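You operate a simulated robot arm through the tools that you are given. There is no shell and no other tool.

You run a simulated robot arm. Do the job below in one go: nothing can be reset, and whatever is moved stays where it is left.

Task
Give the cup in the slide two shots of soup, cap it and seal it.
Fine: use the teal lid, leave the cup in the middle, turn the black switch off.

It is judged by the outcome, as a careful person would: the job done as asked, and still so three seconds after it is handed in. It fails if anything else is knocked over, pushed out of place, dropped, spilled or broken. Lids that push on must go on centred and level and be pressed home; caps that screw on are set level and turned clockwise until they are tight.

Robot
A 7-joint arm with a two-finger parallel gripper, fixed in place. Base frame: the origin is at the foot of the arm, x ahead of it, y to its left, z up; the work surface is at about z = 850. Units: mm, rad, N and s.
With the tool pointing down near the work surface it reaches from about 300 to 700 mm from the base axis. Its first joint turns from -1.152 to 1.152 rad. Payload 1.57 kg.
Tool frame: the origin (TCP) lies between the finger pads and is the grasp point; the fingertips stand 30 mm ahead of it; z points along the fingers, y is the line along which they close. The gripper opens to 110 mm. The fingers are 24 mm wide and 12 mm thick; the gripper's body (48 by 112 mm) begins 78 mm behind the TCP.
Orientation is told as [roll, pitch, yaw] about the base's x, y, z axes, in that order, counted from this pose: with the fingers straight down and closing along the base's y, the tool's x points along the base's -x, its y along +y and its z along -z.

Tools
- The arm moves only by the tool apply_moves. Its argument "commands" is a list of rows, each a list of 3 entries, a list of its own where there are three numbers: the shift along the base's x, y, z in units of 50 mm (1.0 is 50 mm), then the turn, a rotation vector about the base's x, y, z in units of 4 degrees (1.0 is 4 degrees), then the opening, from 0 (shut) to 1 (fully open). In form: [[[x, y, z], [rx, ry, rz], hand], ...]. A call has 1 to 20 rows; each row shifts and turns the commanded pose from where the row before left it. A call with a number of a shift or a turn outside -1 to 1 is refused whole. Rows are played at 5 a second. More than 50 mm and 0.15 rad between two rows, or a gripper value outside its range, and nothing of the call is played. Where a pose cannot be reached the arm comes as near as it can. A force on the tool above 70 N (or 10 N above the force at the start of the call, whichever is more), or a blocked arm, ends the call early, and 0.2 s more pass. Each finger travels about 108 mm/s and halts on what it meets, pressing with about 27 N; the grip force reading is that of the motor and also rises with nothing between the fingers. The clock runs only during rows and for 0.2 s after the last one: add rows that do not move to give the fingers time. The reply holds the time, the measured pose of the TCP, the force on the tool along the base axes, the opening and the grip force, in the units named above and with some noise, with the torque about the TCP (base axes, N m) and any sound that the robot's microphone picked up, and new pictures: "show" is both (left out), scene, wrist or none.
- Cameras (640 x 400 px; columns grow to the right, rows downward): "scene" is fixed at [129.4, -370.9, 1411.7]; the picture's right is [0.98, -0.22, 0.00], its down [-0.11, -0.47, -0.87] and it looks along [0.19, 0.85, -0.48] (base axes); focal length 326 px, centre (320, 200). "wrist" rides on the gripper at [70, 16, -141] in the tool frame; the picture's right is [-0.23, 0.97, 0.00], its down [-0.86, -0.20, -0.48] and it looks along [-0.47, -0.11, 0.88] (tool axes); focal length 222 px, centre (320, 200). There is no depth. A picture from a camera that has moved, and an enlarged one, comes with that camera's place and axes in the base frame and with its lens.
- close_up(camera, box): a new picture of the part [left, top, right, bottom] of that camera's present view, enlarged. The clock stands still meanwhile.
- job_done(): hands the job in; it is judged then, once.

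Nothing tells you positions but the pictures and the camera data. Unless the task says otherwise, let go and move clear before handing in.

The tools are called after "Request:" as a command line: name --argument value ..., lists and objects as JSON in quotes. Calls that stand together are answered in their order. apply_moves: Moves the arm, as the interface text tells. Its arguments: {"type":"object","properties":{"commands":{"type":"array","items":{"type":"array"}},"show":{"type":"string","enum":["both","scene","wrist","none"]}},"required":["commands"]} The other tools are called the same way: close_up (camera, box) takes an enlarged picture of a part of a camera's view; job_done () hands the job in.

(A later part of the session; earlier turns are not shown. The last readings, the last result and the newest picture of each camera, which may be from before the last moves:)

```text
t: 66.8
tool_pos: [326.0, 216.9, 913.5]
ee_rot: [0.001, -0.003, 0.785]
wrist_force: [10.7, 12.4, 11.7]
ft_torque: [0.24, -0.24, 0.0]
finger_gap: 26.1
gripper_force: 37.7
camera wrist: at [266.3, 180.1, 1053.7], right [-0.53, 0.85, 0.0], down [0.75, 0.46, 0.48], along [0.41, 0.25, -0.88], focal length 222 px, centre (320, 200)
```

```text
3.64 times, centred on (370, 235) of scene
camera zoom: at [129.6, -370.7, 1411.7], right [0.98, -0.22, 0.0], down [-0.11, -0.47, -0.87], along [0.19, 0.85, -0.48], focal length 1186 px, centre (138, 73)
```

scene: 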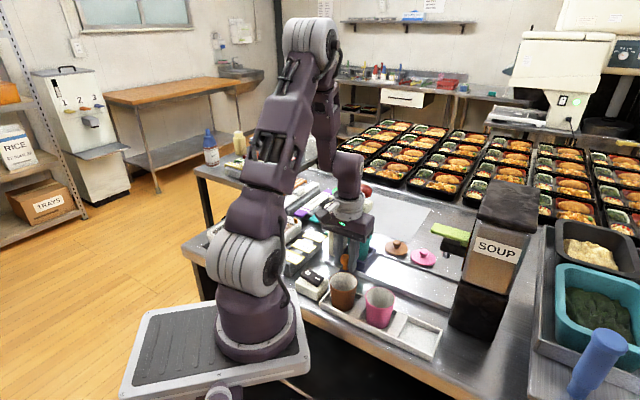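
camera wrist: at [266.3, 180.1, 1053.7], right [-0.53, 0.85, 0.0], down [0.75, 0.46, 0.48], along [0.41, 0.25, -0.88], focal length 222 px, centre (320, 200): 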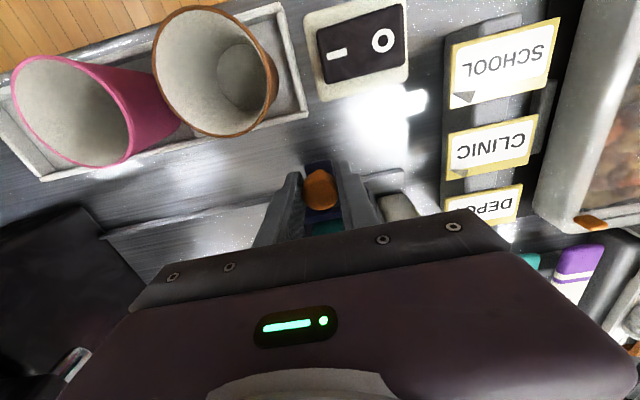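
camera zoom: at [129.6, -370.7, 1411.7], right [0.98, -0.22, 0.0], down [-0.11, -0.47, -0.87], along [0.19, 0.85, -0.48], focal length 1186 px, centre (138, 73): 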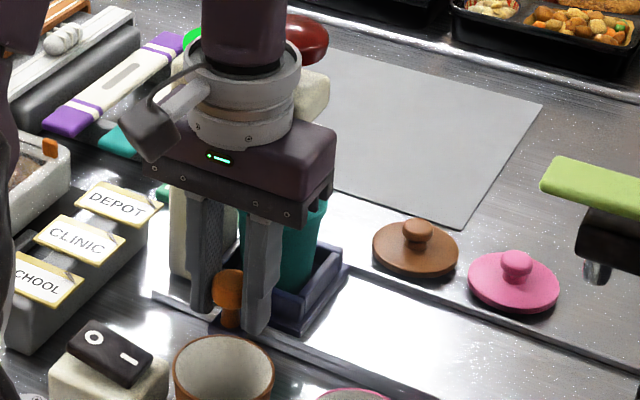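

The carriage is at e≈77, under the press. I'll release the knob gently and rise straight up to check alignment.

Request:
apply_moves --commands '[[[0, 0, 0], [0, 0, 0], 0.25], [[0, 0, 0], [0, 0, 0], 0.36], [[0, 0, 0], [0, 0, 0], 0.42], [[0, 0, 0.4], [0, 0, 0], 0.42], [[0, 0, 0.6], [0, 0, 0], 0.42], [[-0.2, -0.2, 0.6], [0, 0, 0], 0.42], [[-0.1, -0.1, 0.8], [0, 0, 0], 0.42], [[0, 0, 0.8], [0, 0, 0], 0.42], [[0, 0, 0.8], [0, 0, 0], 0.42], [[0, 0, 0], [0, 0, 0], 0.42]]' --show "both"

Request:
close_up --camera "scene" --box '[310, 180, 410, 290]'

Request:
close_up --camera "wrist" --box '[220, 60, 460, 210]'

```text
t: 69.0
tool_pos: [310.7, 198.8, 1111.8]
ee_rot: [0.0, 0.0, 0.786]
wrist_force: [0.3, -0.5, -0.5]
ft_torque: [-0.03, 0.01, 0.0]
finger_gap: 46.0
gripper_force: 0.0
camera wrist: at [251.7, 162.2, 1252.9], right [-0.53, 0.85, 0.0], down [0.75, 0.46, 0.48], along [0.41, 0.25, -0.88], focal length 222 px, centre (320, 200)
```

scene: 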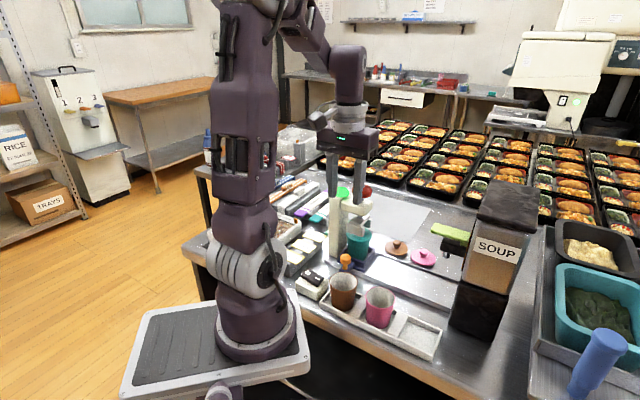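
wrist: 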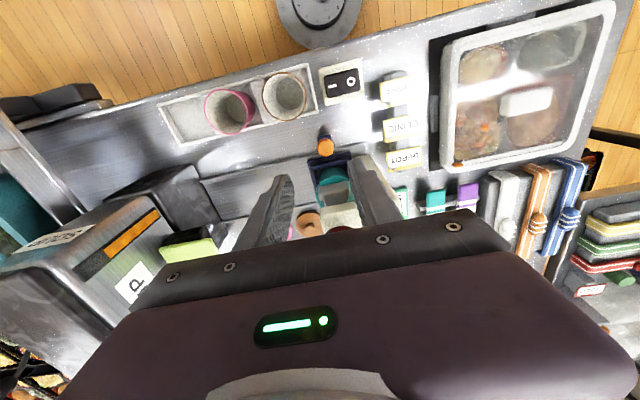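

```text
3.64 times, centred on (360, 235) of scene
camera zoom: at [129.4, -370.9, 1411.7], right [0.98, -0.22, 0.0], down [-0.11, -0.47, -0.87], along [0.19, 0.85, -0.48], focal length 1186 px, centre (174, 73)
```

zoom: 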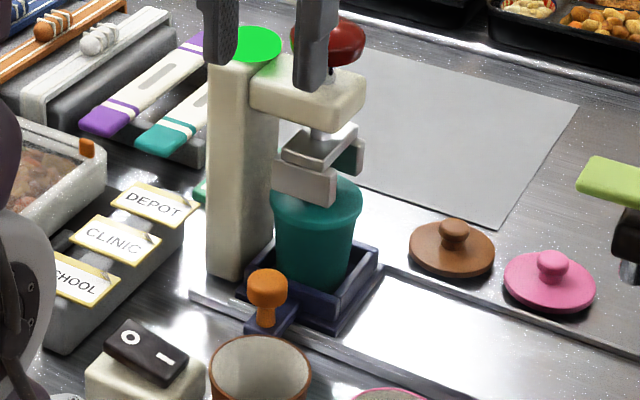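

```text
2.67 times, centred on (340, 135) of wrist
camera zoom: at [251.7, 162.2, 1252.9], right [-0.53, 0.85, 0.0], down [0.75, 0.46, 0.48], along [0.41, 0.25, -0.88], focal length 592 px, centre (267, 373)
```

zoom: 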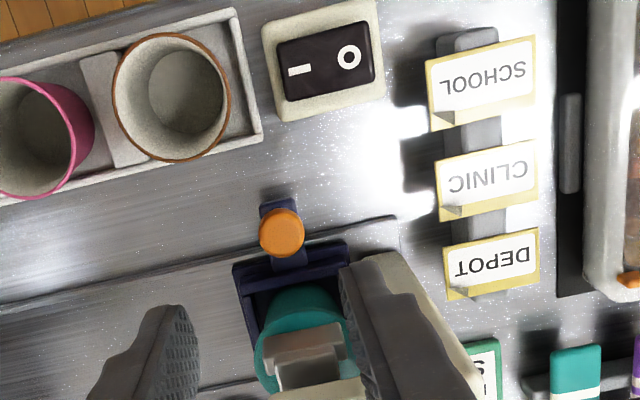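

The cup stands under the press jaws, with the lid knob in the gap between them. I'll close the fingers and move over the red press knob.

Request:
apply_moves --commands '[[[0, 0, 0.7], [0, 0, 0], 0.2], [[0, 0, 0.3], [0, 0, 0], 0], [[0.43, 0.46, 0], [0, 0, 0], 0], [[0.43, 0.46, 0], [0, 0, 0], 0], [[0.43, 0.46, 0], [0, 0, 0], 0], [[0, 0, 0], [0, 0, 0], 0], [[0, 0, 0], [0, 0, 0], 0]]' --show "both"

Request:
close_up --camera "wrist" --box '[220, 80, 460, 230]'

Request:
close_up --camera "scene" --box '[310, 150, 410, 290]'

```text
t: 70.6
tool_pos: [376.3, 267.6, 1163.2]
ee_rot: [0.001, 0.0, 0.787]
wrist_force: [-1.0, -0.3, -0.2]
ft_torque: [-0.01, 0.0, 0.02]
finger_gap: 0.0
gripper_force: 21.6
camera wrist: at [317.6, 230.4, 1304.7], right [-0.53, 0.85, 0.0], down [0.75, 0.46, 0.48], along [0.41, 0.25, -0.88], focal length 222 px, centre (320, 200)
```

scene: 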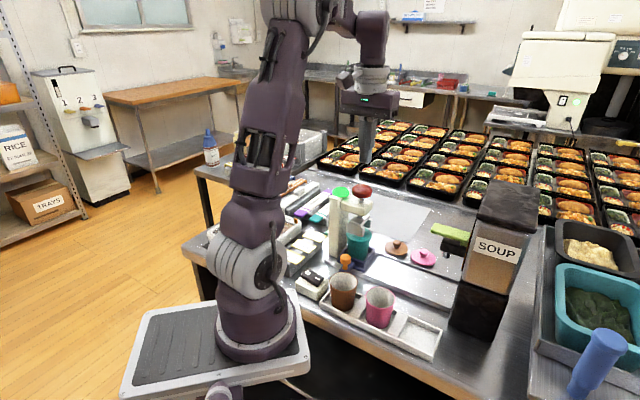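
wrist: 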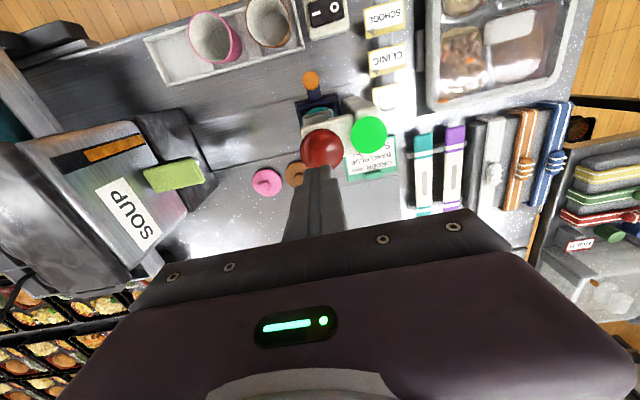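

```text
2.67 times, centred on (340, 155) of wrist
camera zoom: at [317.6, 230.4, 1304.7], right [-0.53, 0.85, 0.0], down [0.75, 0.46, 0.48], along [0.41, 0.25, -0.88], focal length 592 px, centre (267, 320)
```

zoom: 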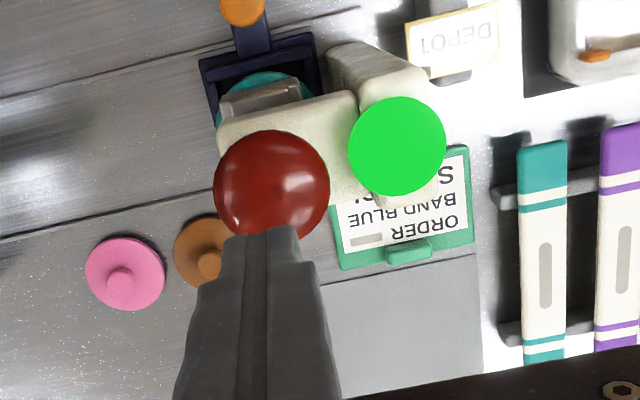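

```text
2.86 times, centred on (360, 220) of scene
camera zoom: at [129.4, -370.9, 1411.7], right [0.98, -0.22, 0.0], down [-0.11, -0.47, -0.87], along [0.19, 0.85, -0.48], focal length 932 px, centre (206, 143)
```

zoom: 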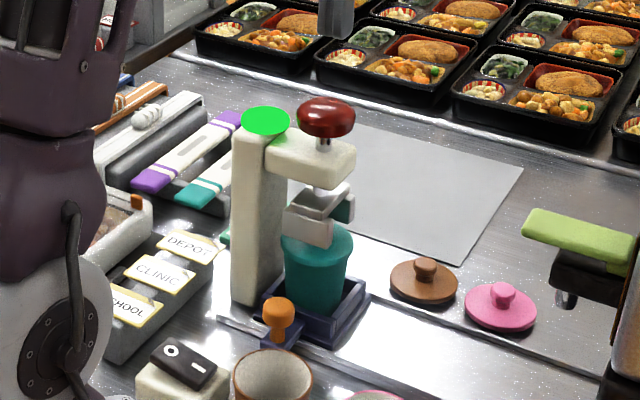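

The closed fingers are almost over the red knob, about 2 mm off in each direction. I'll trim that and lower to just above it.

Request:
apply_moves --commands '[[[-0.065, -0.003, -0.3], [0, 0, 0], 0], [[0, 0, -0.3], [0, 0, 0], 0], [[0, 0, -0.2], [0, 0, 0], 0], [[0, 0, 0], [0, 0, 0], 0]]' --show "both"

Request:
close_up --camera "wrist" --box '[220, 80, 460, 230]'

Request:
close_up --camera "scene" --box '[310, 150, 410, 290]'

```text
t: 71.6
tool_pos: [373.1, 270.0, 1122.1]
ee_rot: [-0.001, -0.002, 0.785]
wrist_force: [0.8, -0.2, -0.4]
ft_torque: [0.0, -0.03, -0.01]
finger_gap: 0.1
gripper_force: 21.3
camera wrist: at [313.2, 232.9, 1264.0], right [-0.53, 0.85, 0.0], down [0.75, 0.46, 0.48], along [0.41, 0.25, -0.88], focal length 222 px, centre (320, 200)
```

scene: 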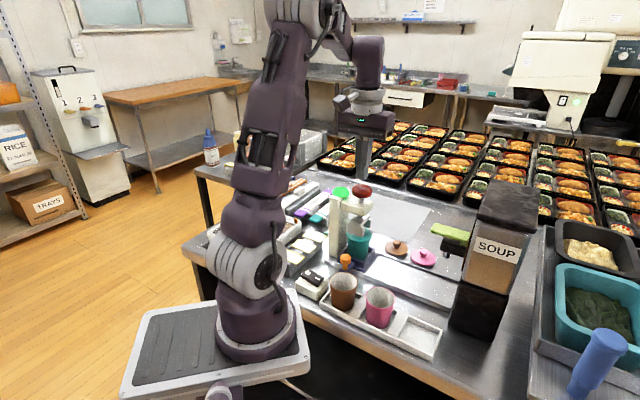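
wrist: 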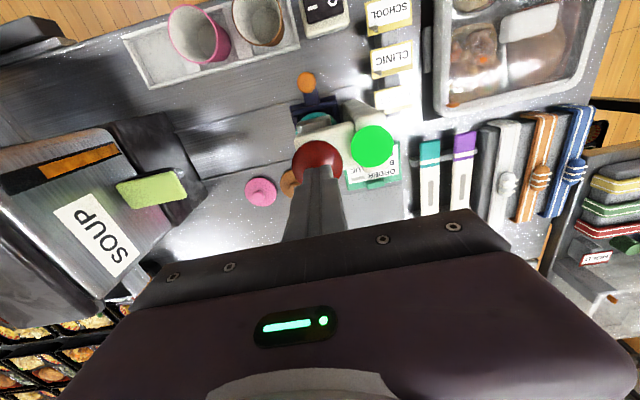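

```text
2.67 times, centred on (340, 155) of wrist
camera zoom: at [313.2, 232.9, 1264.0], right [-0.53, 0.85, 0.0], down [0.75, 0.46, 0.48], along [0.41, 0.25, -0.88], focal length 592 px, centre (267, 320)
```

zoom: 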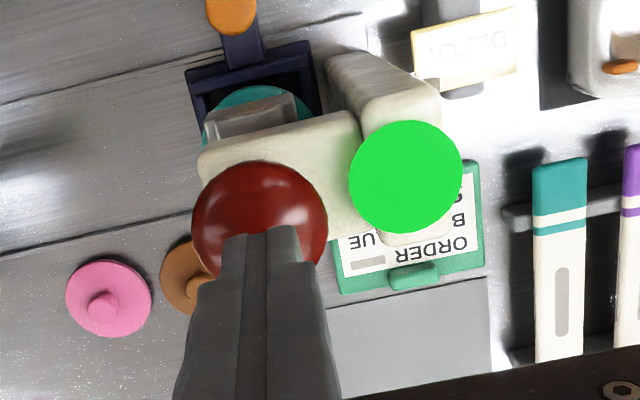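

```text
2.86 times, centred on (360, 220) of scene
camera zoom: at [129.4, -370.9, 1411.7], right [0.98, -0.22, 0.0], down [-0.11, -0.47, -0.87], along [0.19, 0.85, -0.48], focal length 932 px, centre (206, 143)
```

zoom: 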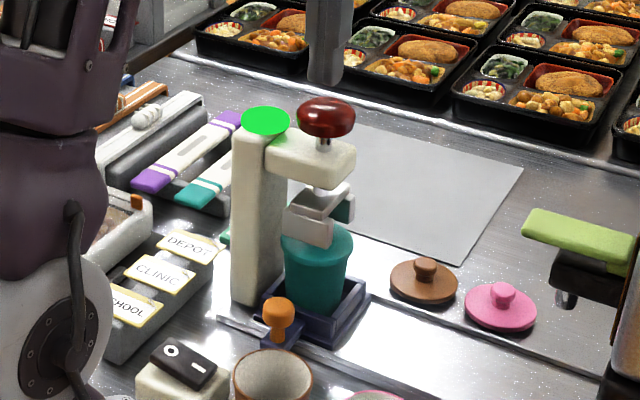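

I'll trim 2 mm along e and lower until the fingertips meet the red knob.

Request:
apply_moves --commands '[[[0.028, -0.028, -0.1], [0, 0, 0], 0], [[0, 0, -0.1], [0, 0, 0], 0], [[0, 0, -0.06], [0, 0, 0], 0], [[0, 0, -0.06], [0, 0, 0], 0], [[0, 0, 0], [0, 0, 0], 0]]' --show "none"

Request:
close_up --camera "scene" --box '[310, 150, 410, 290]'

Request:
close_up --camera "wrist" --box '[220, 80, 460, 230]'

```text
t: 72.8
tool_pos: [372.9, 269.1, 1105.7]
ee_rot: [-0.001, 0.0, 0.786]
wrist_force: [-0.4, 0.6, -0.3]
ft_torque: [0.03, 0.02, 0.0]
finger_gap: 0.0
gripper_force: 20.9
```

```text
2.86 times, centred on (360, 220) of scene
camera zoom: at [129.4, -370.9, 1411.7], right [0.98, -0.22, 0.0], down [-0.11, -0.47, -0.87], along [0.19, 0.85, -0.48], focal length 932 px, centre (206, 143)
```

zoom: 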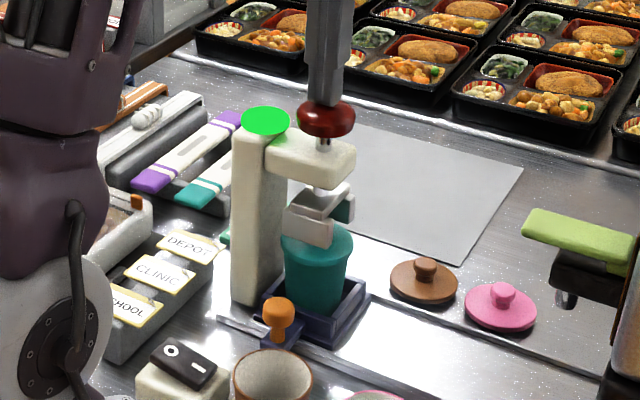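

```text
2.67 times, centred on (340, 155) of wrist
camera zoom: at [313.4, 232.0, 1246.4], right [-0.53, 0.85, 0.0], down [0.75, 0.46, 0.48], along [0.41, 0.25, -0.88], focal length 592 px, centre (267, 320)
```

zoom: 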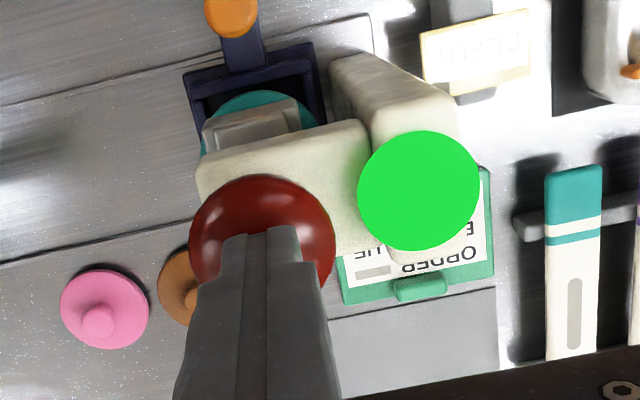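

Request:
apply_moves --commands '[[[0, 0, -0.06], [0, 0, 0], 0], [[0, 0, -0.06], [0, 0, 0], 0], [[0, 0, -0.06], [0, 0, 0], 0], [[0, 0, 0], [0, 0, 0], 0]]' --show "none"

Request:
close_up --camera "scene" --box '[310, 150, 410, 290]'

```text
t: 73.8
tool_pos: [373.8, 269.1, 1096.2]
ee_rot: [0.001, 0.0, 0.786]
wrist_force: [1.0, 0.2, 3.2]
ft_torque: [0.01, -0.02, -0.02]
finger_gap: 0.0
gripper_force: 21.3
```

```text
2.86 times, centred on (360, 220) of scene
camera zoom: at [129.4, -370.9, 1411.7], right [0.98, -0.22, 0.0], down [-0.11, -0.47, -0.87], along [0.19, 0.85, -0.48], focal length 932 px, centre (206, 143)
```

zoom: 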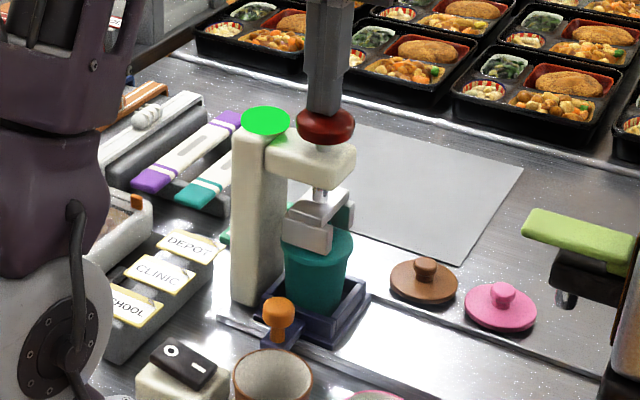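

The red knob and jaws are going down. I'll keep pressing.

Request:
apply_moves --commands '[[[0, 0, -0.06], [0, 0, 0], 0], [[0, 0, -0.06], [0, 0, 0], 0], [[0, 0, 0], [0, 0, 0], 0]]' --show "none"

Request:
close_up --camera "scene" --box '[310, 150, 410, 290]'

```text
t: 74.6
tool_pos: [371.4, 270.2, 1090.4]
ee_rot: [0.0, -0.004, 0.785]
wrist_force: [-1.1, 0.2, 24.0]
ft_torque: [-0.08, 0.01, -0.01]
finger_gap: 0.0
gripper_force: 21.7
heard: click
```

```text
2.86 times, centred on (360, 220) of scene
camera zoom: at [129.1, -371.1, 1411.6], right [0.98, -0.22, 0.0], down [-0.11, -0.47, -0.87], along [0.19, 0.85, -0.48], focal length 932 px, centre (206, 143)
```

zoom: 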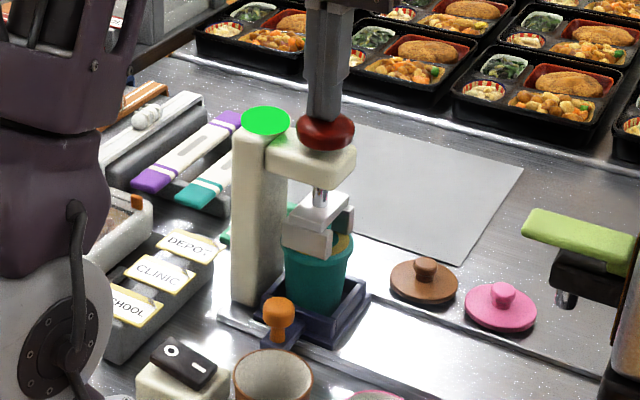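

I heard a click, and something golden has appeared on the lid, probably the seal. I'll look closer while holding.

Request:
close_up --camera "scene" --box '[335, 190, 385, 260]'

Request:
apply_moves --commands '[[[0, 0, 0], [0, 0, 0], 0], [[0, 0, 0], [0, 0, 0], 0], [[0, 0, 0], [0, 0, 0], 0]]' --show "scene"

```text
5.71 times, centred on (360, 225) of scene
camera zoom: at [129.1, -371.1, 1411.6], right [0.98, -0.22, 0.0], down [-0.11, -0.47, -0.87], along [0.19, 0.85, -0.48], focal length 1863 px, centre (91, 57)
```

zoom: 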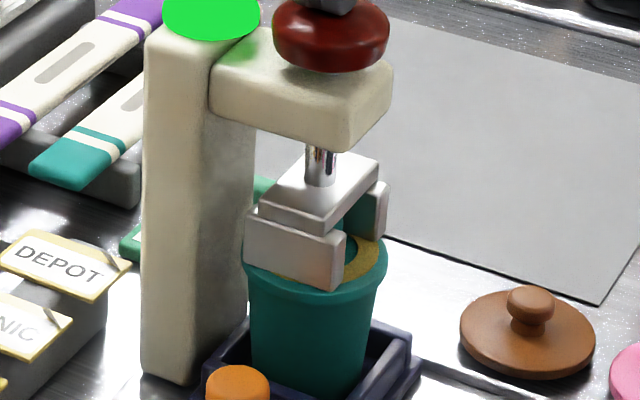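

```text
t: 75.4
tool_pos: [373.3, 268.3, 1092.1]
ee_rot: [0.001, -0.001, 0.786]
wrist_force: [1.2, -1.4, 33.5]
ft_torque: [0.0, -0.09, -0.02]
finger_gap: 0.1
gripper_force: 21.5
```

scene: 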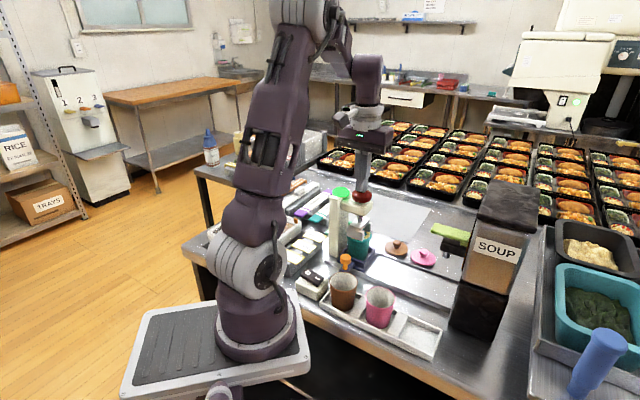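

A golden ring now shows on the lid, so the cup is sealed. I'll let the press come up slowly and rise clear.

Request:
apply_moves --commands '[[[0, 0, 0.1], [0, 0, 0], 0], [[0, 0, 0.15], [0, 0, 0], 0], [[0, 0, 0.2], [0, 0, 0], 0], [[0, 0, 0.4], [0, 0, 0], 0], [[0, 0, 0.5], [0, 0, 0], 0], [[0, 0, 0], [0, 0, 0], 0.2]]' --show "scene"

Request:
close_up --camera "scene" --box '[320, 180, 400, 270]'

```text
t: 76.8
tool_pos: [371.8, 270.9, 1158.6]
ee_rot: [0.0, -0.001, 0.787]
wrist_force: [-0.9, -0.2, 0.1]
ft_torque: [0.02, 0.03, 0.0]
finger_gap: 22.2
gripper_force: 0.0
```

scene: 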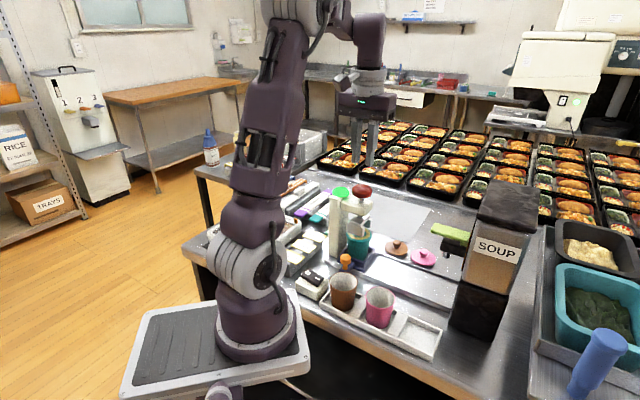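

```text
4.44 times, centred on (360, 225) of scene
camera zoom: at [129.4, -370.9, 1411.7], right [0.98, -0.22, 0.0], down [-0.11, -0.47, -0.87], along [0.19, 0.85, -0.48], focal length 1449 px, centre (142, 89)
```

zoom: 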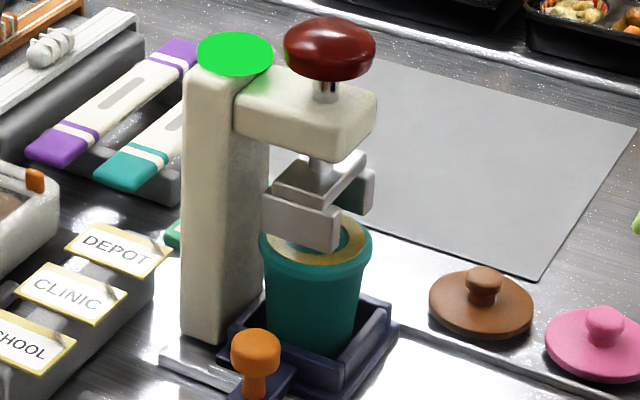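

The press is back up and the lid carries its gold seal. I'll go back to the orange knob to bring the cup to the middle.

Request:
apply_moves --commands '[[[-0.464, -0.533, 0], [0, 0, 0], 0.42], [[-0.464, -0.533, 0], [0, 0, 0], 0.42], [[0, 0, -0.9], [0, 0, 0], 0.42], [[0, 0, -0.9], [0, 0, 0], 0.42], [[0, 0, -0.9], [0, 0, 0], 0.42], [[0, 0, -0.9], [0, 0, 0], 0.42], [[0, 0, 0], [0, 0, 0], 0.42]]' --show "both"

Request:
close_up --camera "wrist" --box '[220, 80, 420, 205]'

Request:
close_up --camera "scene" --box '[310, 180, 410, 290]'

```text
t: 78.4
tool_pos: [330.5, 216.6, 978.8]
ee_rot: [0.0, 0.0, 0.786]
wrist_force: [-6.9, -2.0, 2.7]
ft_torque: [0.25, -0.54, 0.14]
finger_gap: 46.2
gripper_force: 0.0
camera wrist: at [270.6, 179.6, 1120.2], right [-0.53, 0.85, 0.0], down [0.75, 0.46, 0.48], along [0.41, 0.25, -0.88], focal length 222 px, centre (320, 200)
```

scene: 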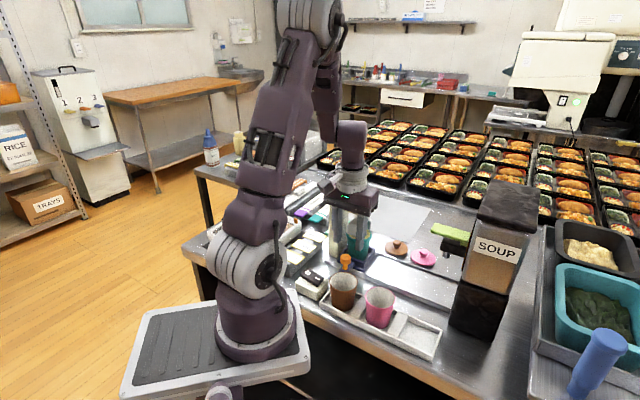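
wrist: 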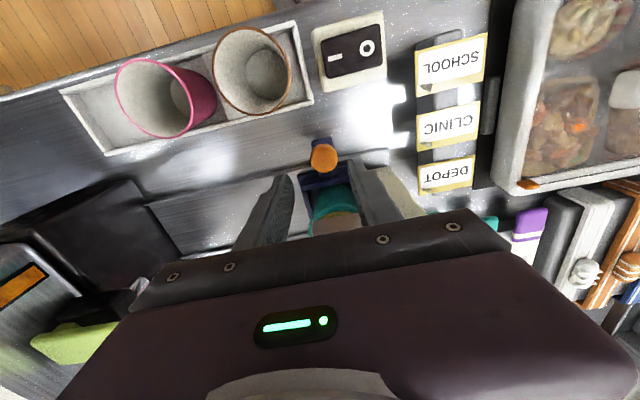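

```text
3.20 times, centred on (320, 142) of wrist
camera zoom: at [270.6, 179.6, 1120.2], right [-0.53, 0.85, 0.0], down [0.75, 0.46, 0.48], along [0.41, 0.25, -0.88], focal length 711 px, centre (320, 384)
```

zoom: 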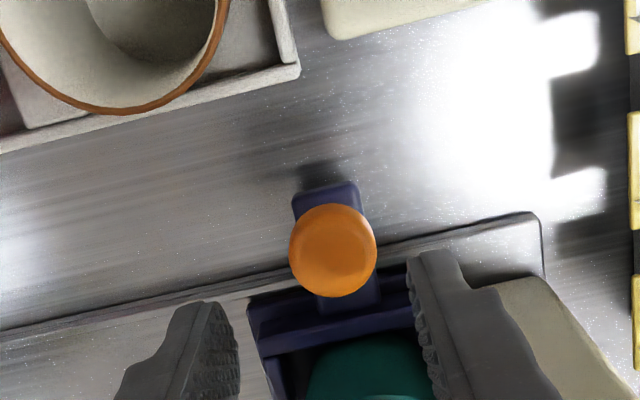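

```text
3.64 times, centred on (360, 235) of scene
camera zoom: at [129.2, -371.0, 1411.6], right [0.98, -0.22, 0.0], down [-0.11, -0.47, -0.87], along [0.19, 0.85, -0.48], focal length 1186 px, centre (174, 73)
```

zoom: 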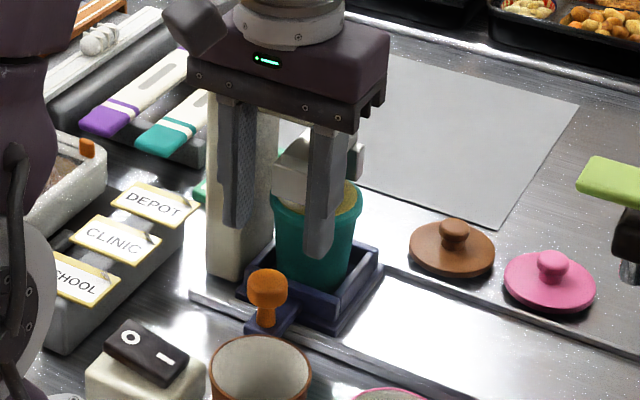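

I feel about 7 N pushing the hand away from the press, so something on the gripper is grazing it. I'll back straight off and look.

Request:
apply_moves --commands '[[[-0.06, -0.06, 0], [0, 0, 0], 0.42], [[-0.06, -0.06, 0], [0, 0, 0], 0.42], [[0, 0, 0], [0, 0, 0], 0.42]]' --show "both"

Request:
close_up --camera "scene" --box '[310, 150, 410, 290]'

Request:
close_up --camera "wrist" --box '[220, 80, 420, 205]'

```text
t: 79.2
tool_pos: [322.8, 212.5, 979.4]
ee_rot: [0.0, -0.001, 0.785]
wrist_force: [0.1, -0.1, -0.4]
ft_torque: [0.01, -0.01, -0.04]
finger_gap: 46.1
gripper_force: 0.1
camera wrist: at [263.0, 174.6, 1120.1], right [-0.53, 0.85, 0.0], down [0.75, 0.46, 0.48], along [0.41, 0.25, -0.88], focal length 222 px, centre (320, 200)
```

scene: 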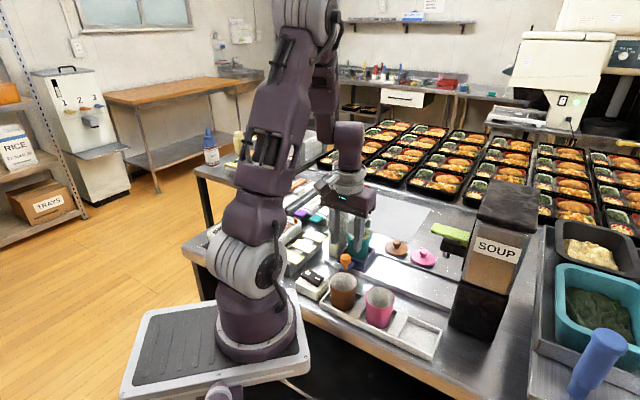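
wrist: 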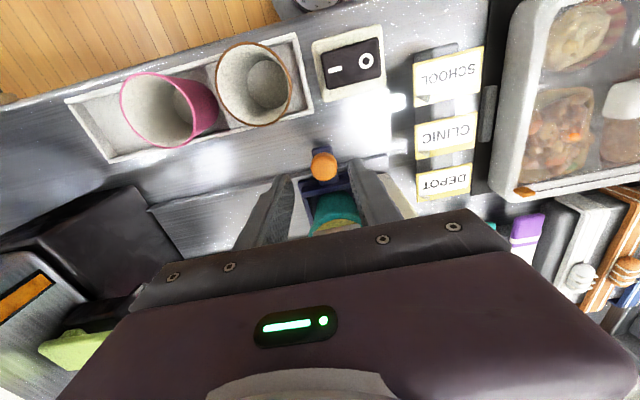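

```text
2.86 times, centred on (360, 220) of scene
camera zoom: at [129.4, -370.9, 1411.7], right [0.98, -0.22, 0.0], down [-0.11, -0.47, -0.87], along [0.19, 0.85, -0.48], focal length 932 px, centre (206, 143)
```

zoom: 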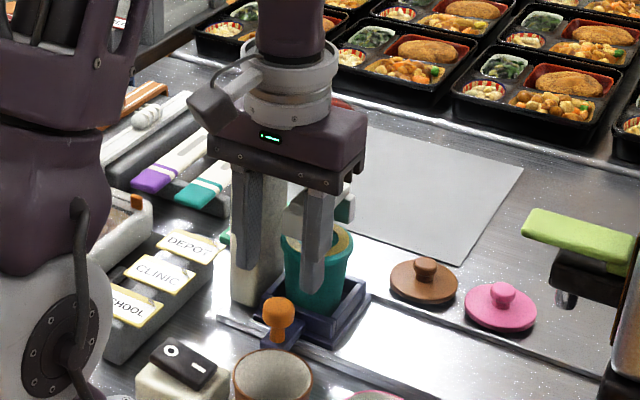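

```text
3.20 times, centred on (320, 142) of wrist
camera zoom: at [263.0, 174.6, 1120.1], right [-0.53, 0.85, 0.0], down [0.75, 0.46, 0.48], along [0.41, 0.25, -0.88], focal length 711 px, centre (320, 384)
```

zoom: 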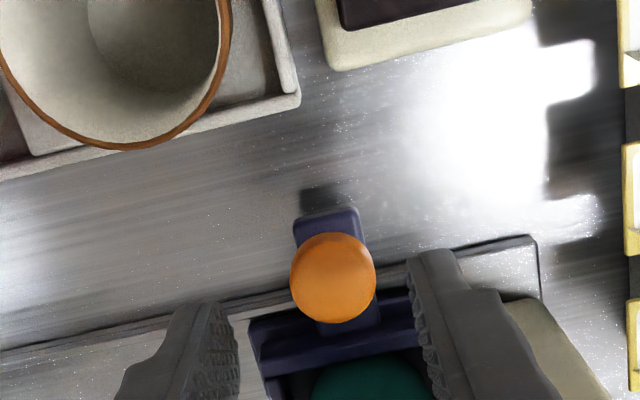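

The force is gone after backing off 8 mm, and the press looks unmoved. I'll centre along e on the knob, stay on this safer line, and lower to grip.

Request:
apply_moves --commands '[[[-0.017, 0.059, -0.2], [0, 0, 0], 0.42], [[0, 0, -0.4], [0, 0, 0], 0.42], [[0, 0, -0.4], [0, 0, 0], 0.42], [[0, 0, -0.32], [0, 0, 0], 0.42], [[0, 0, 0], [0, 0, 0], 0.42]]' --show "wrist"

Request:
close_up --camera "wrist" --box '[220, 80, 420, 205]'

Request:
close_up --camera "scene" --box '[310, 150, 410, 290]'

```text
t: 80.4
tool_pos: [321.0, 213.0, 912.9]
ee_rot: [0.0, 0.001, 0.785]
wrist_force: [0.4, -0.1, -0.4]
ft_torque: [0.04, -0.01, -0.02]
finger_gap: 46.2
gripper_force: 0.1
camera wrist: at [261.8, 175.9, 1053.8], right [-0.53, 0.85, 0.0], down [0.75, 0.46, 0.48], along [0.41, 0.25, -0.88], focal length 222 px, centre (320, 200)
```

wrist: 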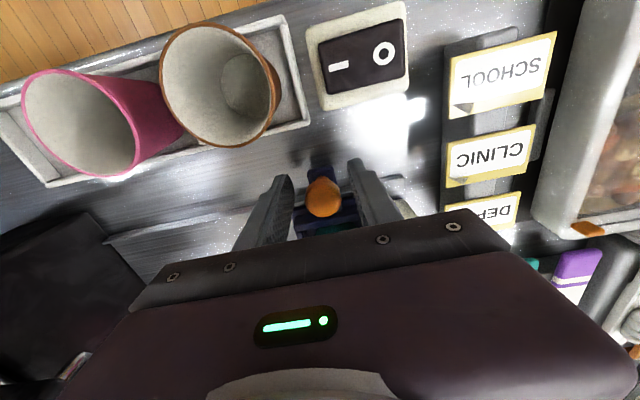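

```text
3.20 times, centred on (320, 142) of wrist
camera zoom: at [261.8, 175.9, 1053.8], right [-0.53, 0.85, 0.0], down [0.75, 0.46, 0.48], along [0.41, 0.25, -0.88], focal length 711 px, centre (320, 384)
```

zoom: 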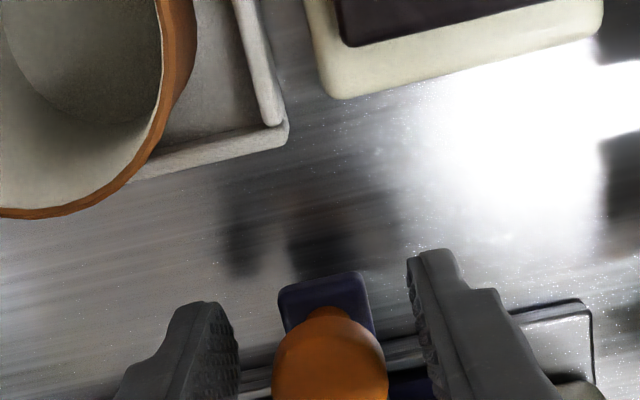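

```text
2.86 times, centred on (360, 220) of scene
camera zoom: at [129.4, -370.9, 1411.7], right [0.98, -0.22, 0.0], down [-0.11, -0.47, -0.87], along [0.19, 0.85, -0.48], focal length 932 px, centre (206, 143)
```

zoom: 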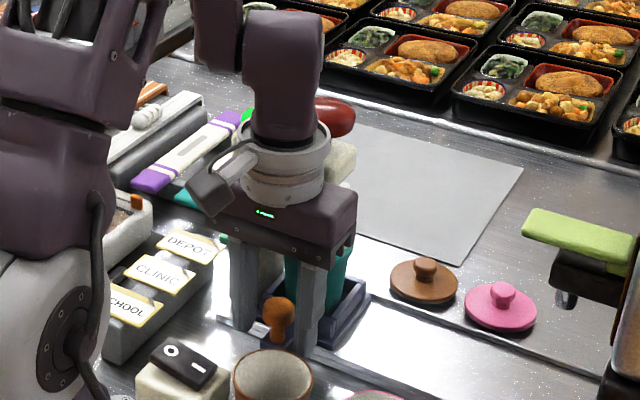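

Request:
apply_moves --commands '[[[0.014, 0.042, 0], [0, 0, 0], 0.42], [[0, 0, 0], [0, 0, 0], 0.34], [[0, 0, 0], [0, 0, 0], 0.28], [[0, 0, 0], [0, 0, 0], 0.22], [[0, 0, 0], [0, 0, 0], 0.16], [[0, 0, 0], [0, 0, 0], 0.12], [[0, 0, 0], [0, 0, 0], 0.12]]' --show "none"

Request:
close_up --camera "wrist" --box '[220, 80, 420, 205]'

```text
t: 82.0
tool_pos: [320.9, 215.9, 912.2]
ee_rot: [-0.001, 0.0, 0.785]
wrist_force: [-0.1, 0.3, -1.5]
ft_torque: [-0.02, -0.01, -0.01]
finger_gap: 26.1
gripper_force: 37.3
```

```text
3.20 times, centred on (320, 142) of wrist
camera zoom: at [262.1, 178.0, 1054.3], right [-0.53, 0.85, 0.0], down [0.75, 0.46, 0.48], along [0.41, 0.25, -0.88], focal length 711 px, centre (320, 384)
```

zoom: 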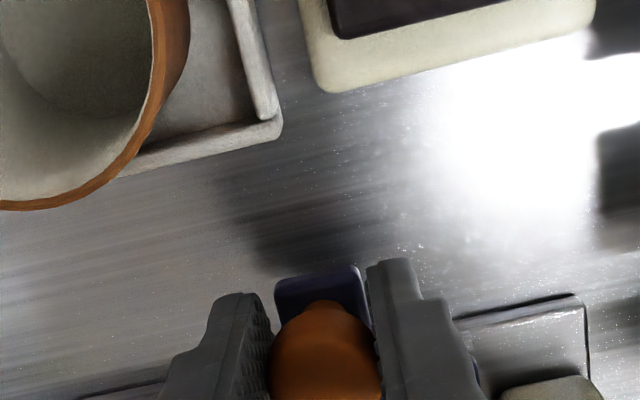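

I have the knob again, at e≈74. I'll slide the carriage back toward the middle, checking forces halfway.

Request:
apply_moves --commands '[[[0.03, -0.03, 0], [0, 0, 0], 0.12], [[0.05, -0.05, 0], [0, 0, 0], 0.12], [[0.07, -0.07, 0], [0, 0, 0], 0.12], [[0.07, -0.07, 0], [0, 0, 0], 0.12], [[0.07, -0.07, 0], [0, 0, 0], 0.12], [[0.07, -0.07, 0], [0, 0, 0], 0.12], [[0.07, -0.07, 0], [0, 0, 0], 0.12], [[0.07, -0.07, 0], [0, 0, 0], 0.12], [[0.07, -0.07, 0], [0, 0, 0], 0.12], [[0.05, -0.05, 0], [0, 0, 0], 0.12], [[0.03, -0.03, 0], [0, 0, 0], 0.12], [[0, 0, 0], [0, 0, 0], 0.12]]' --show "scene"

Request:
close_up --camera "scene" --box '[310, 170, 430, 290]'

```text
t: 84.6
tool_pos: [353.6, 183.8, 911.0]
ee_rot: [0.0, -0.001, 0.785]
wrist_force: [5.4, 5.7, 25.5]
ft_torque: [0.2, -0.2, 0.0]
finger_gap: 26.0
gripper_force: 37.3
```

scene: 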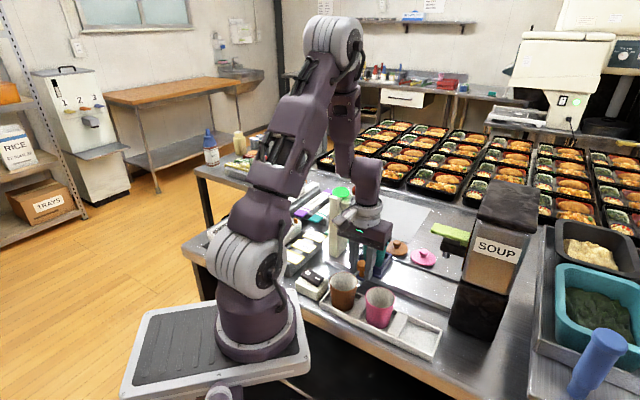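

```text
3.33 times, centred on (370, 230) of scene
camera zoom: at [129.3, -370.9, 1411.7], right [0.98, -0.22, 0.0], down [-0.11, -0.47, -0.87], along [0.19, 0.85, -0.48], focal length 1087 px, centre (153, 100)
```

zoom: 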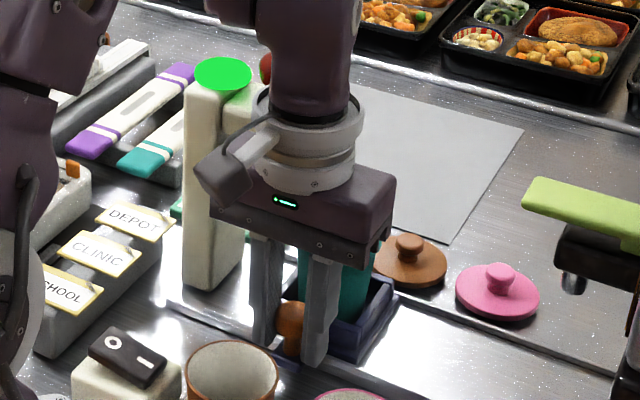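

Request:
apply_moves --commands '[[[0.022, -0.038, 0.02], [0, 0, 0], 0.12], [[0.05, -0.05, 0], [0, 0, 0], 0.12], [[0.07, -0.07, 0], [0, 0, 0], 0.12], [[0.07, -0.07, 0], [0, 0, 0], 0.12], [[0.07, -0.07, 0], [0, 0, 0], 0.12], [[0.07, -0.07, 0], [0, 0, 0], 0.12], [[0.07, -0.07, 0], [0, 0, 0], 0.12], [[0.07, -0.07, 0], [0, 0, 0], 0.12], [[0.07, -0.07, 0], [0, 0, 0], 0.12], [[0.07, -0.07, 0], [0, 0, 0], 0.12], [[0.07, -0.07, 0], [0, 0, 0], 0.12], [[0.07, -0.07, 0], [0, 0, 0], 0.12], [[0.04, -0.04, 0], [0, 0, 0], 0.12], [[0.02, -0.02, 0], [0, 0, 0], 0.12], [[0, 0, 0], [0, 0, 0], 0.12], [[0, 0, 0], [0, 0, 0], 0.12]]' --show "scene"

Request:
close_up --camera "scene" --box '[330, 200, 450, 300]'

```text
t: 88.0
tool_pos: [395.3, 140.0, 913.5]
ee_rot: [0.001, 0.0, 0.785]
wrist_force: [-1.3, -0.8, 27.0]
ft_torque: [0.04, -0.04, 0.0]
finger_gap: 26.2
gripper_force: 36.9
```

scene: 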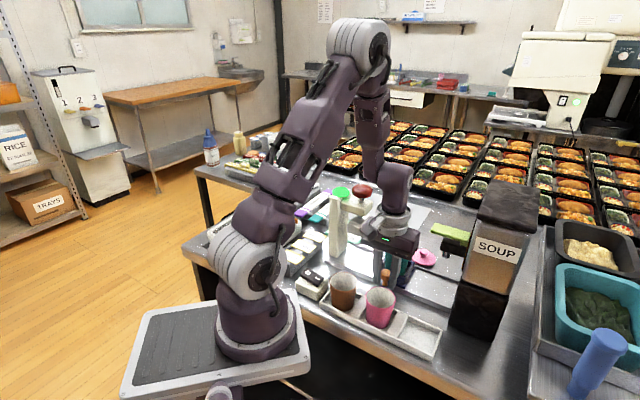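

```text
4.00 times, centred on (390, 250) of scene
camera zoom: at [129.1, -371.0, 1411.6], right [0.98, -0.22, 0.0], down [-0.11, -0.47, -0.87], along [0.19, 0.85, -0.48], focal length 1304 px, centre (40, 0)
```

zoom: 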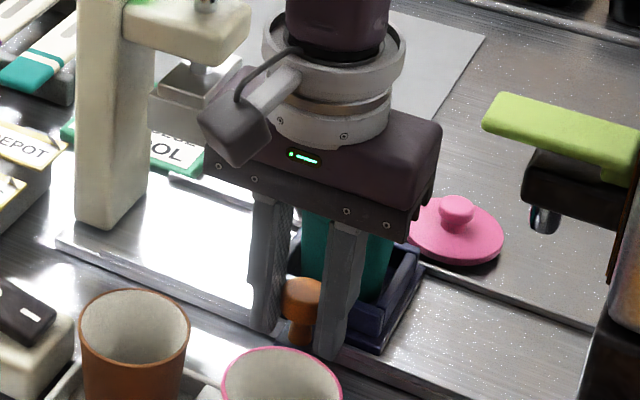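

The carriage is at e≈180. I'll release the knob, rise, and compare with the original middle position.

Request:
apply_moves --commands '[[[0, 0, 0.03], [0, 0, 0], 0.25], [[0, 0, 0], [0, 0, 0], 0.36], [[0, 0, 0], [0, 0, 0], 0.42], [[0, 0, 0.4], [0, 0, 0], 0.42], [[0, 0, 0.8], [0, 0, 0], 0.42], [[0, 0, 0.8], [0, 0, 0], 0.42], [[0, 0, 0.8], [0, 0, 0], 0.42], [[-0.4, -0.1, 0.8], [0, 0, 0], 0.2], [[-0.4, -0.1, 0.8], [0, 0, 0], 0], [[0, 0, 0], [0, 0, 0], 0]]' --show "both"

Request:
close_up --camera "scene" --box '[360, 210, 480, 300]'

Request:
close_up --camera "scene" --box '[290, 175, 410, 265]'

Request:
close_up --camera "wrist" --box '[240, 0, 480, 150]'

```text
t: 90.2
tool_pos: [353.5, 129.3, 1137.9]
ee_rot: [0.0, 0.001, 0.785]
wrist_force: [0.3, 0.0, 0.2]
ft_torque: [-0.02, -0.02, 0.01]
finger_gap: 0.0
gripper_force: 20.9
camera wrist: at [295.1, 92.5, 1279.5], right [-0.53, 0.85, 0.0], down [0.75, 0.46, 0.48], along [0.41, 0.25, -0.88], focal length 222 px, centre (320, 200)
```

scene: 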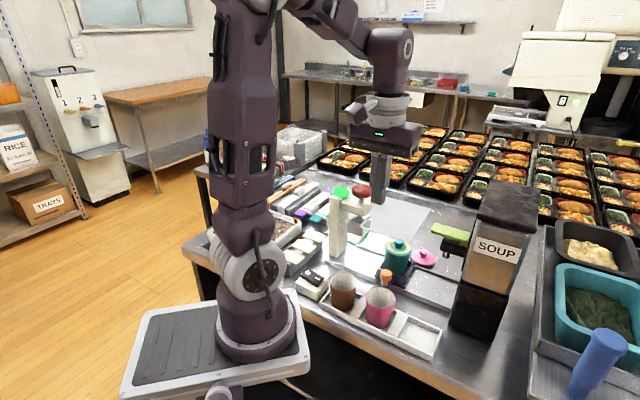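
wrist: 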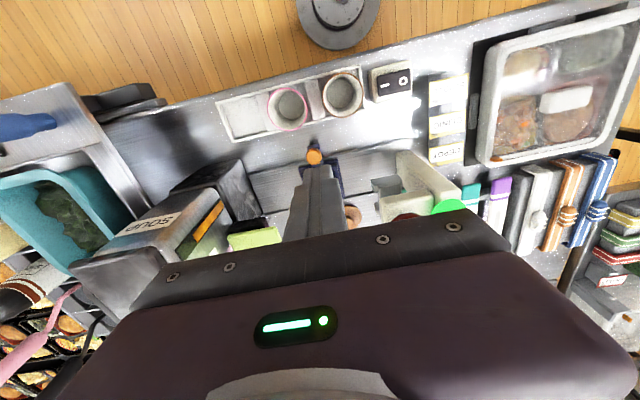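

```text
4.44 times, centred on (420, 255) of scene
camera zoom: at [129.4, -370.9, 1411.7], right [0.98, -0.22, 0.0], down [-0.11, -0.47, -0.87], along [0.19, 0.85, -0.48], focal length 1449 px, centre (-124, -44)
```

zoom: 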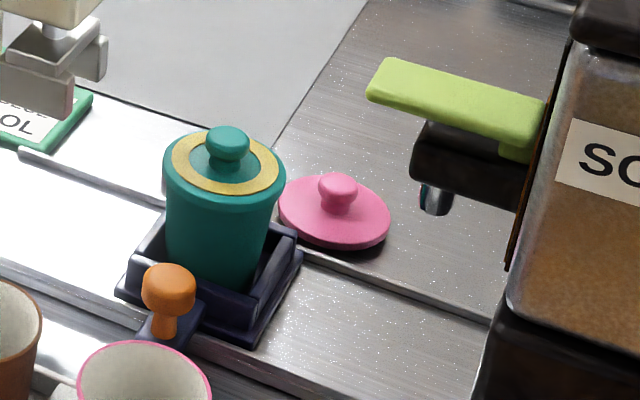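

```text
4.44 times, centred on (350, 220) of scene
camera zoom: at [129.4, -370.9, 1411.7], right [0.98, -0.22, 0.0], down [-0.11, -0.47, -0.87], along [0.19, 0.85, -0.48], focal length 1449 px, centre (187, 111)
```

zoom: 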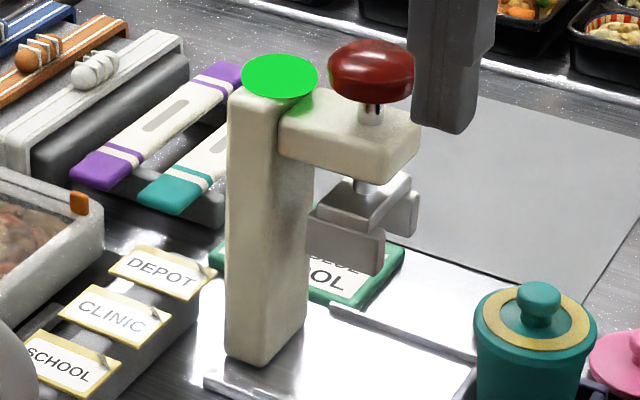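

```text
2.67 times, centred on (360, 75) of wrist
camera zoom: at [295.1, 92.5, 1279.5], right [-0.53, 0.85, 0.0], down [0.75, 0.46, 0.48], along [0.41, 0.25, -0.88], focal length 592 px, centre (213, 533)
```

zoom: 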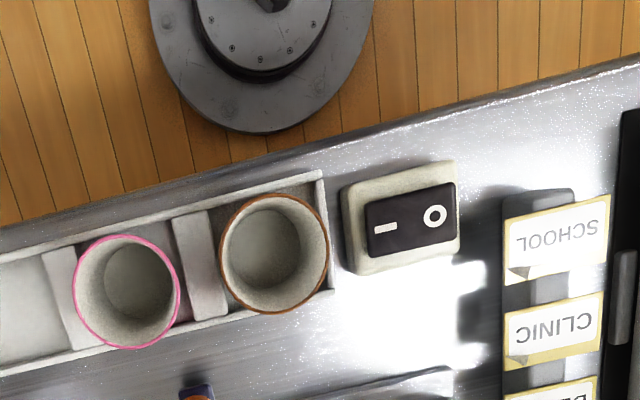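

The cup is sealed and back exactly in the middle, and the press, green lamp and everything else match the first pictures. Last comes the black switch, so I'll look closely at how the rocker is tilted.

Request:
close_up --camera "scene" --box '[290, 260, 346, 300]'

Request:
close_up --camera "wrist" --box '[360, 50, 424, 110]'

```text
10.00 times, centred on (318, 280) of scene
camera zoom: at [129.4, -370.9, 1411.7], right [0.98, -0.22, 0.0], down [-0.11, -0.47, -0.87], along [0.19, 0.85, -0.48], focal length 3261 px, centre (340, -600)
```

zoom: 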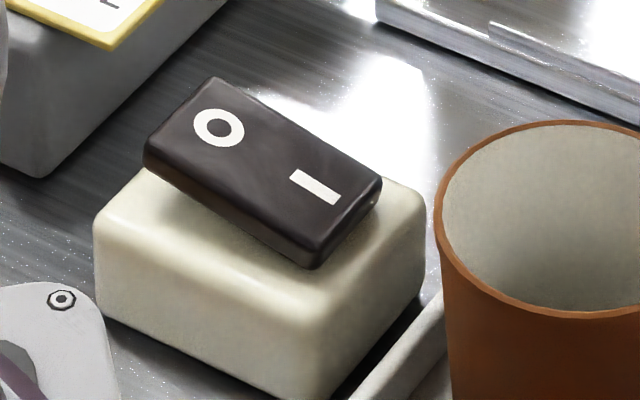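

```text
6.67 times, centred on (392, 80) of wrist
camera zoom: at [295.1, 92.5, 1279.5], right [-0.53, 0.85, 0.0], down [0.75, 0.46, 0.48], along [0.41, 0.25, -0.88], focal length 1481 px, centre (-160, 1000)
```

zoom: 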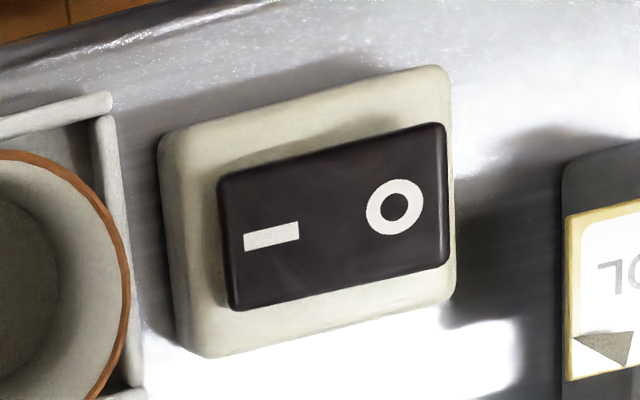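

The rocker's O end is raised, so the switch is on and I need to press the O end, at about (230, 203) with its top near z≈900. It is close to the inner reach limit, so I'll approach above it with closed fingers and check.

Request:
apply_moves --commands '[[[-0.494, 0.296, -0.4], [0, 0, 0], 0], [[-0.494, 0.296, -0.4], [0, 0, 0], 0], [[-0.494, 0.296, -0.5], [0, 0, 0], 0], [[-0.494, 0.296, -0.5], [0, 0, 0], 0], [[-0.494, 0.296, -0.5], [0, 0, 0], 0], [[0, 0, 0], [0, 0, 0], 0]]' --show "both"

Request:
close_up --camera "wrist" --box '[200, 40, 440, 190]'

Request:
close_up --camera "scene" --box '[260, 210, 360, 310]'

```text
t: 91.6
tool_pos: [231.3, 203.0, 1019.5]
ee_rot: [0.001, 0.0, 0.786]
wrist_force: [-0.4, 0.2, 0.7]
ft_torque: [0.01, -0.01, 0.03]
finger_gap: 0.1
gripper_force: 21.2
camera wrist: at [171.5, 165.5, 1162.4], right [-0.53, 0.85, 0.0], down [0.75, 0.46, 0.48], along [0.41, 0.25, -0.88], focal length 222 px, centre (320, 200)
```

scene: 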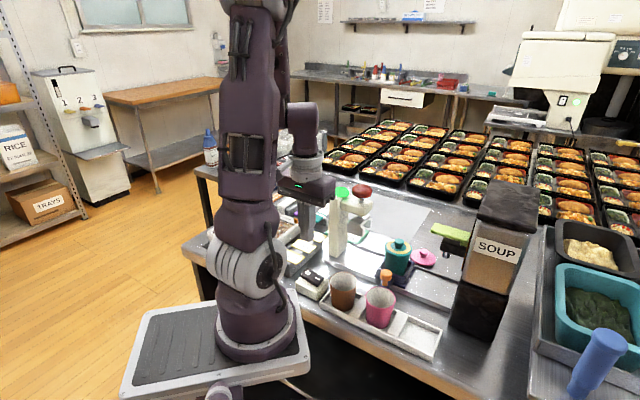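
wrist: 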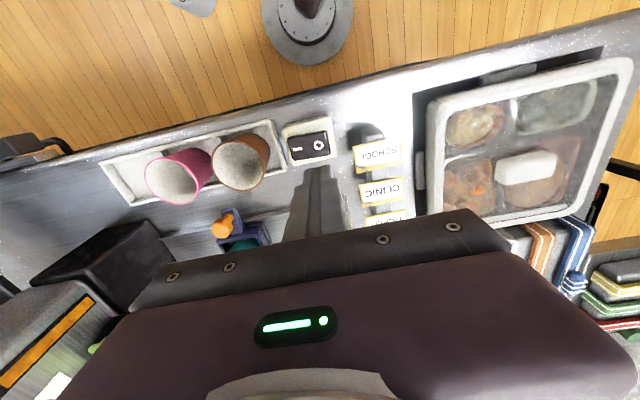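

```text
2.67 times, centred on (320, 115) of wrist
camera zoom: at [171.5, 165.5, 1162.4], right [-0.53, 0.85, 0.0], down [0.75, 0.46, 0.48], along [0.41, 0.25, -0.88], focal length 592 px, centre (320, 427)
```

zoom: 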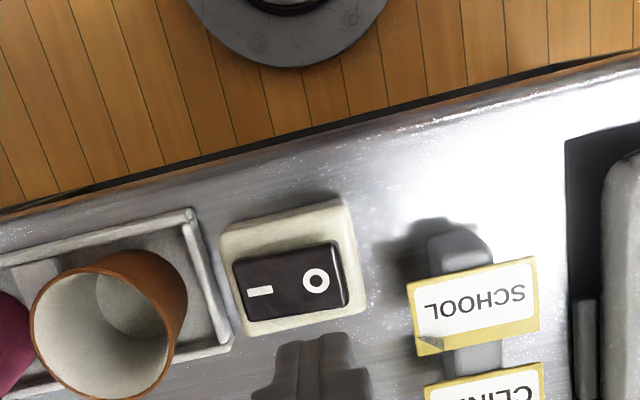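

```text
4.00 times, centred on (310, 260) of scene
camera zoom: at [129.4, -370.9, 1411.7], right [0.98, -0.22, 0.0], down [-0.11, -0.47, -0.87], along [0.19, 0.85, -0.48], focal length 1304 px, centre (360, -40)
```

zoom: 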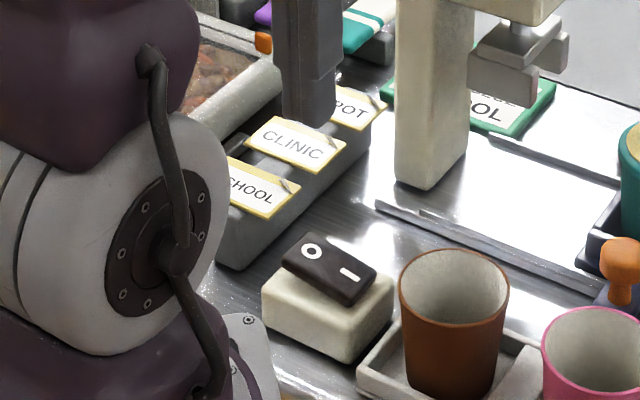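

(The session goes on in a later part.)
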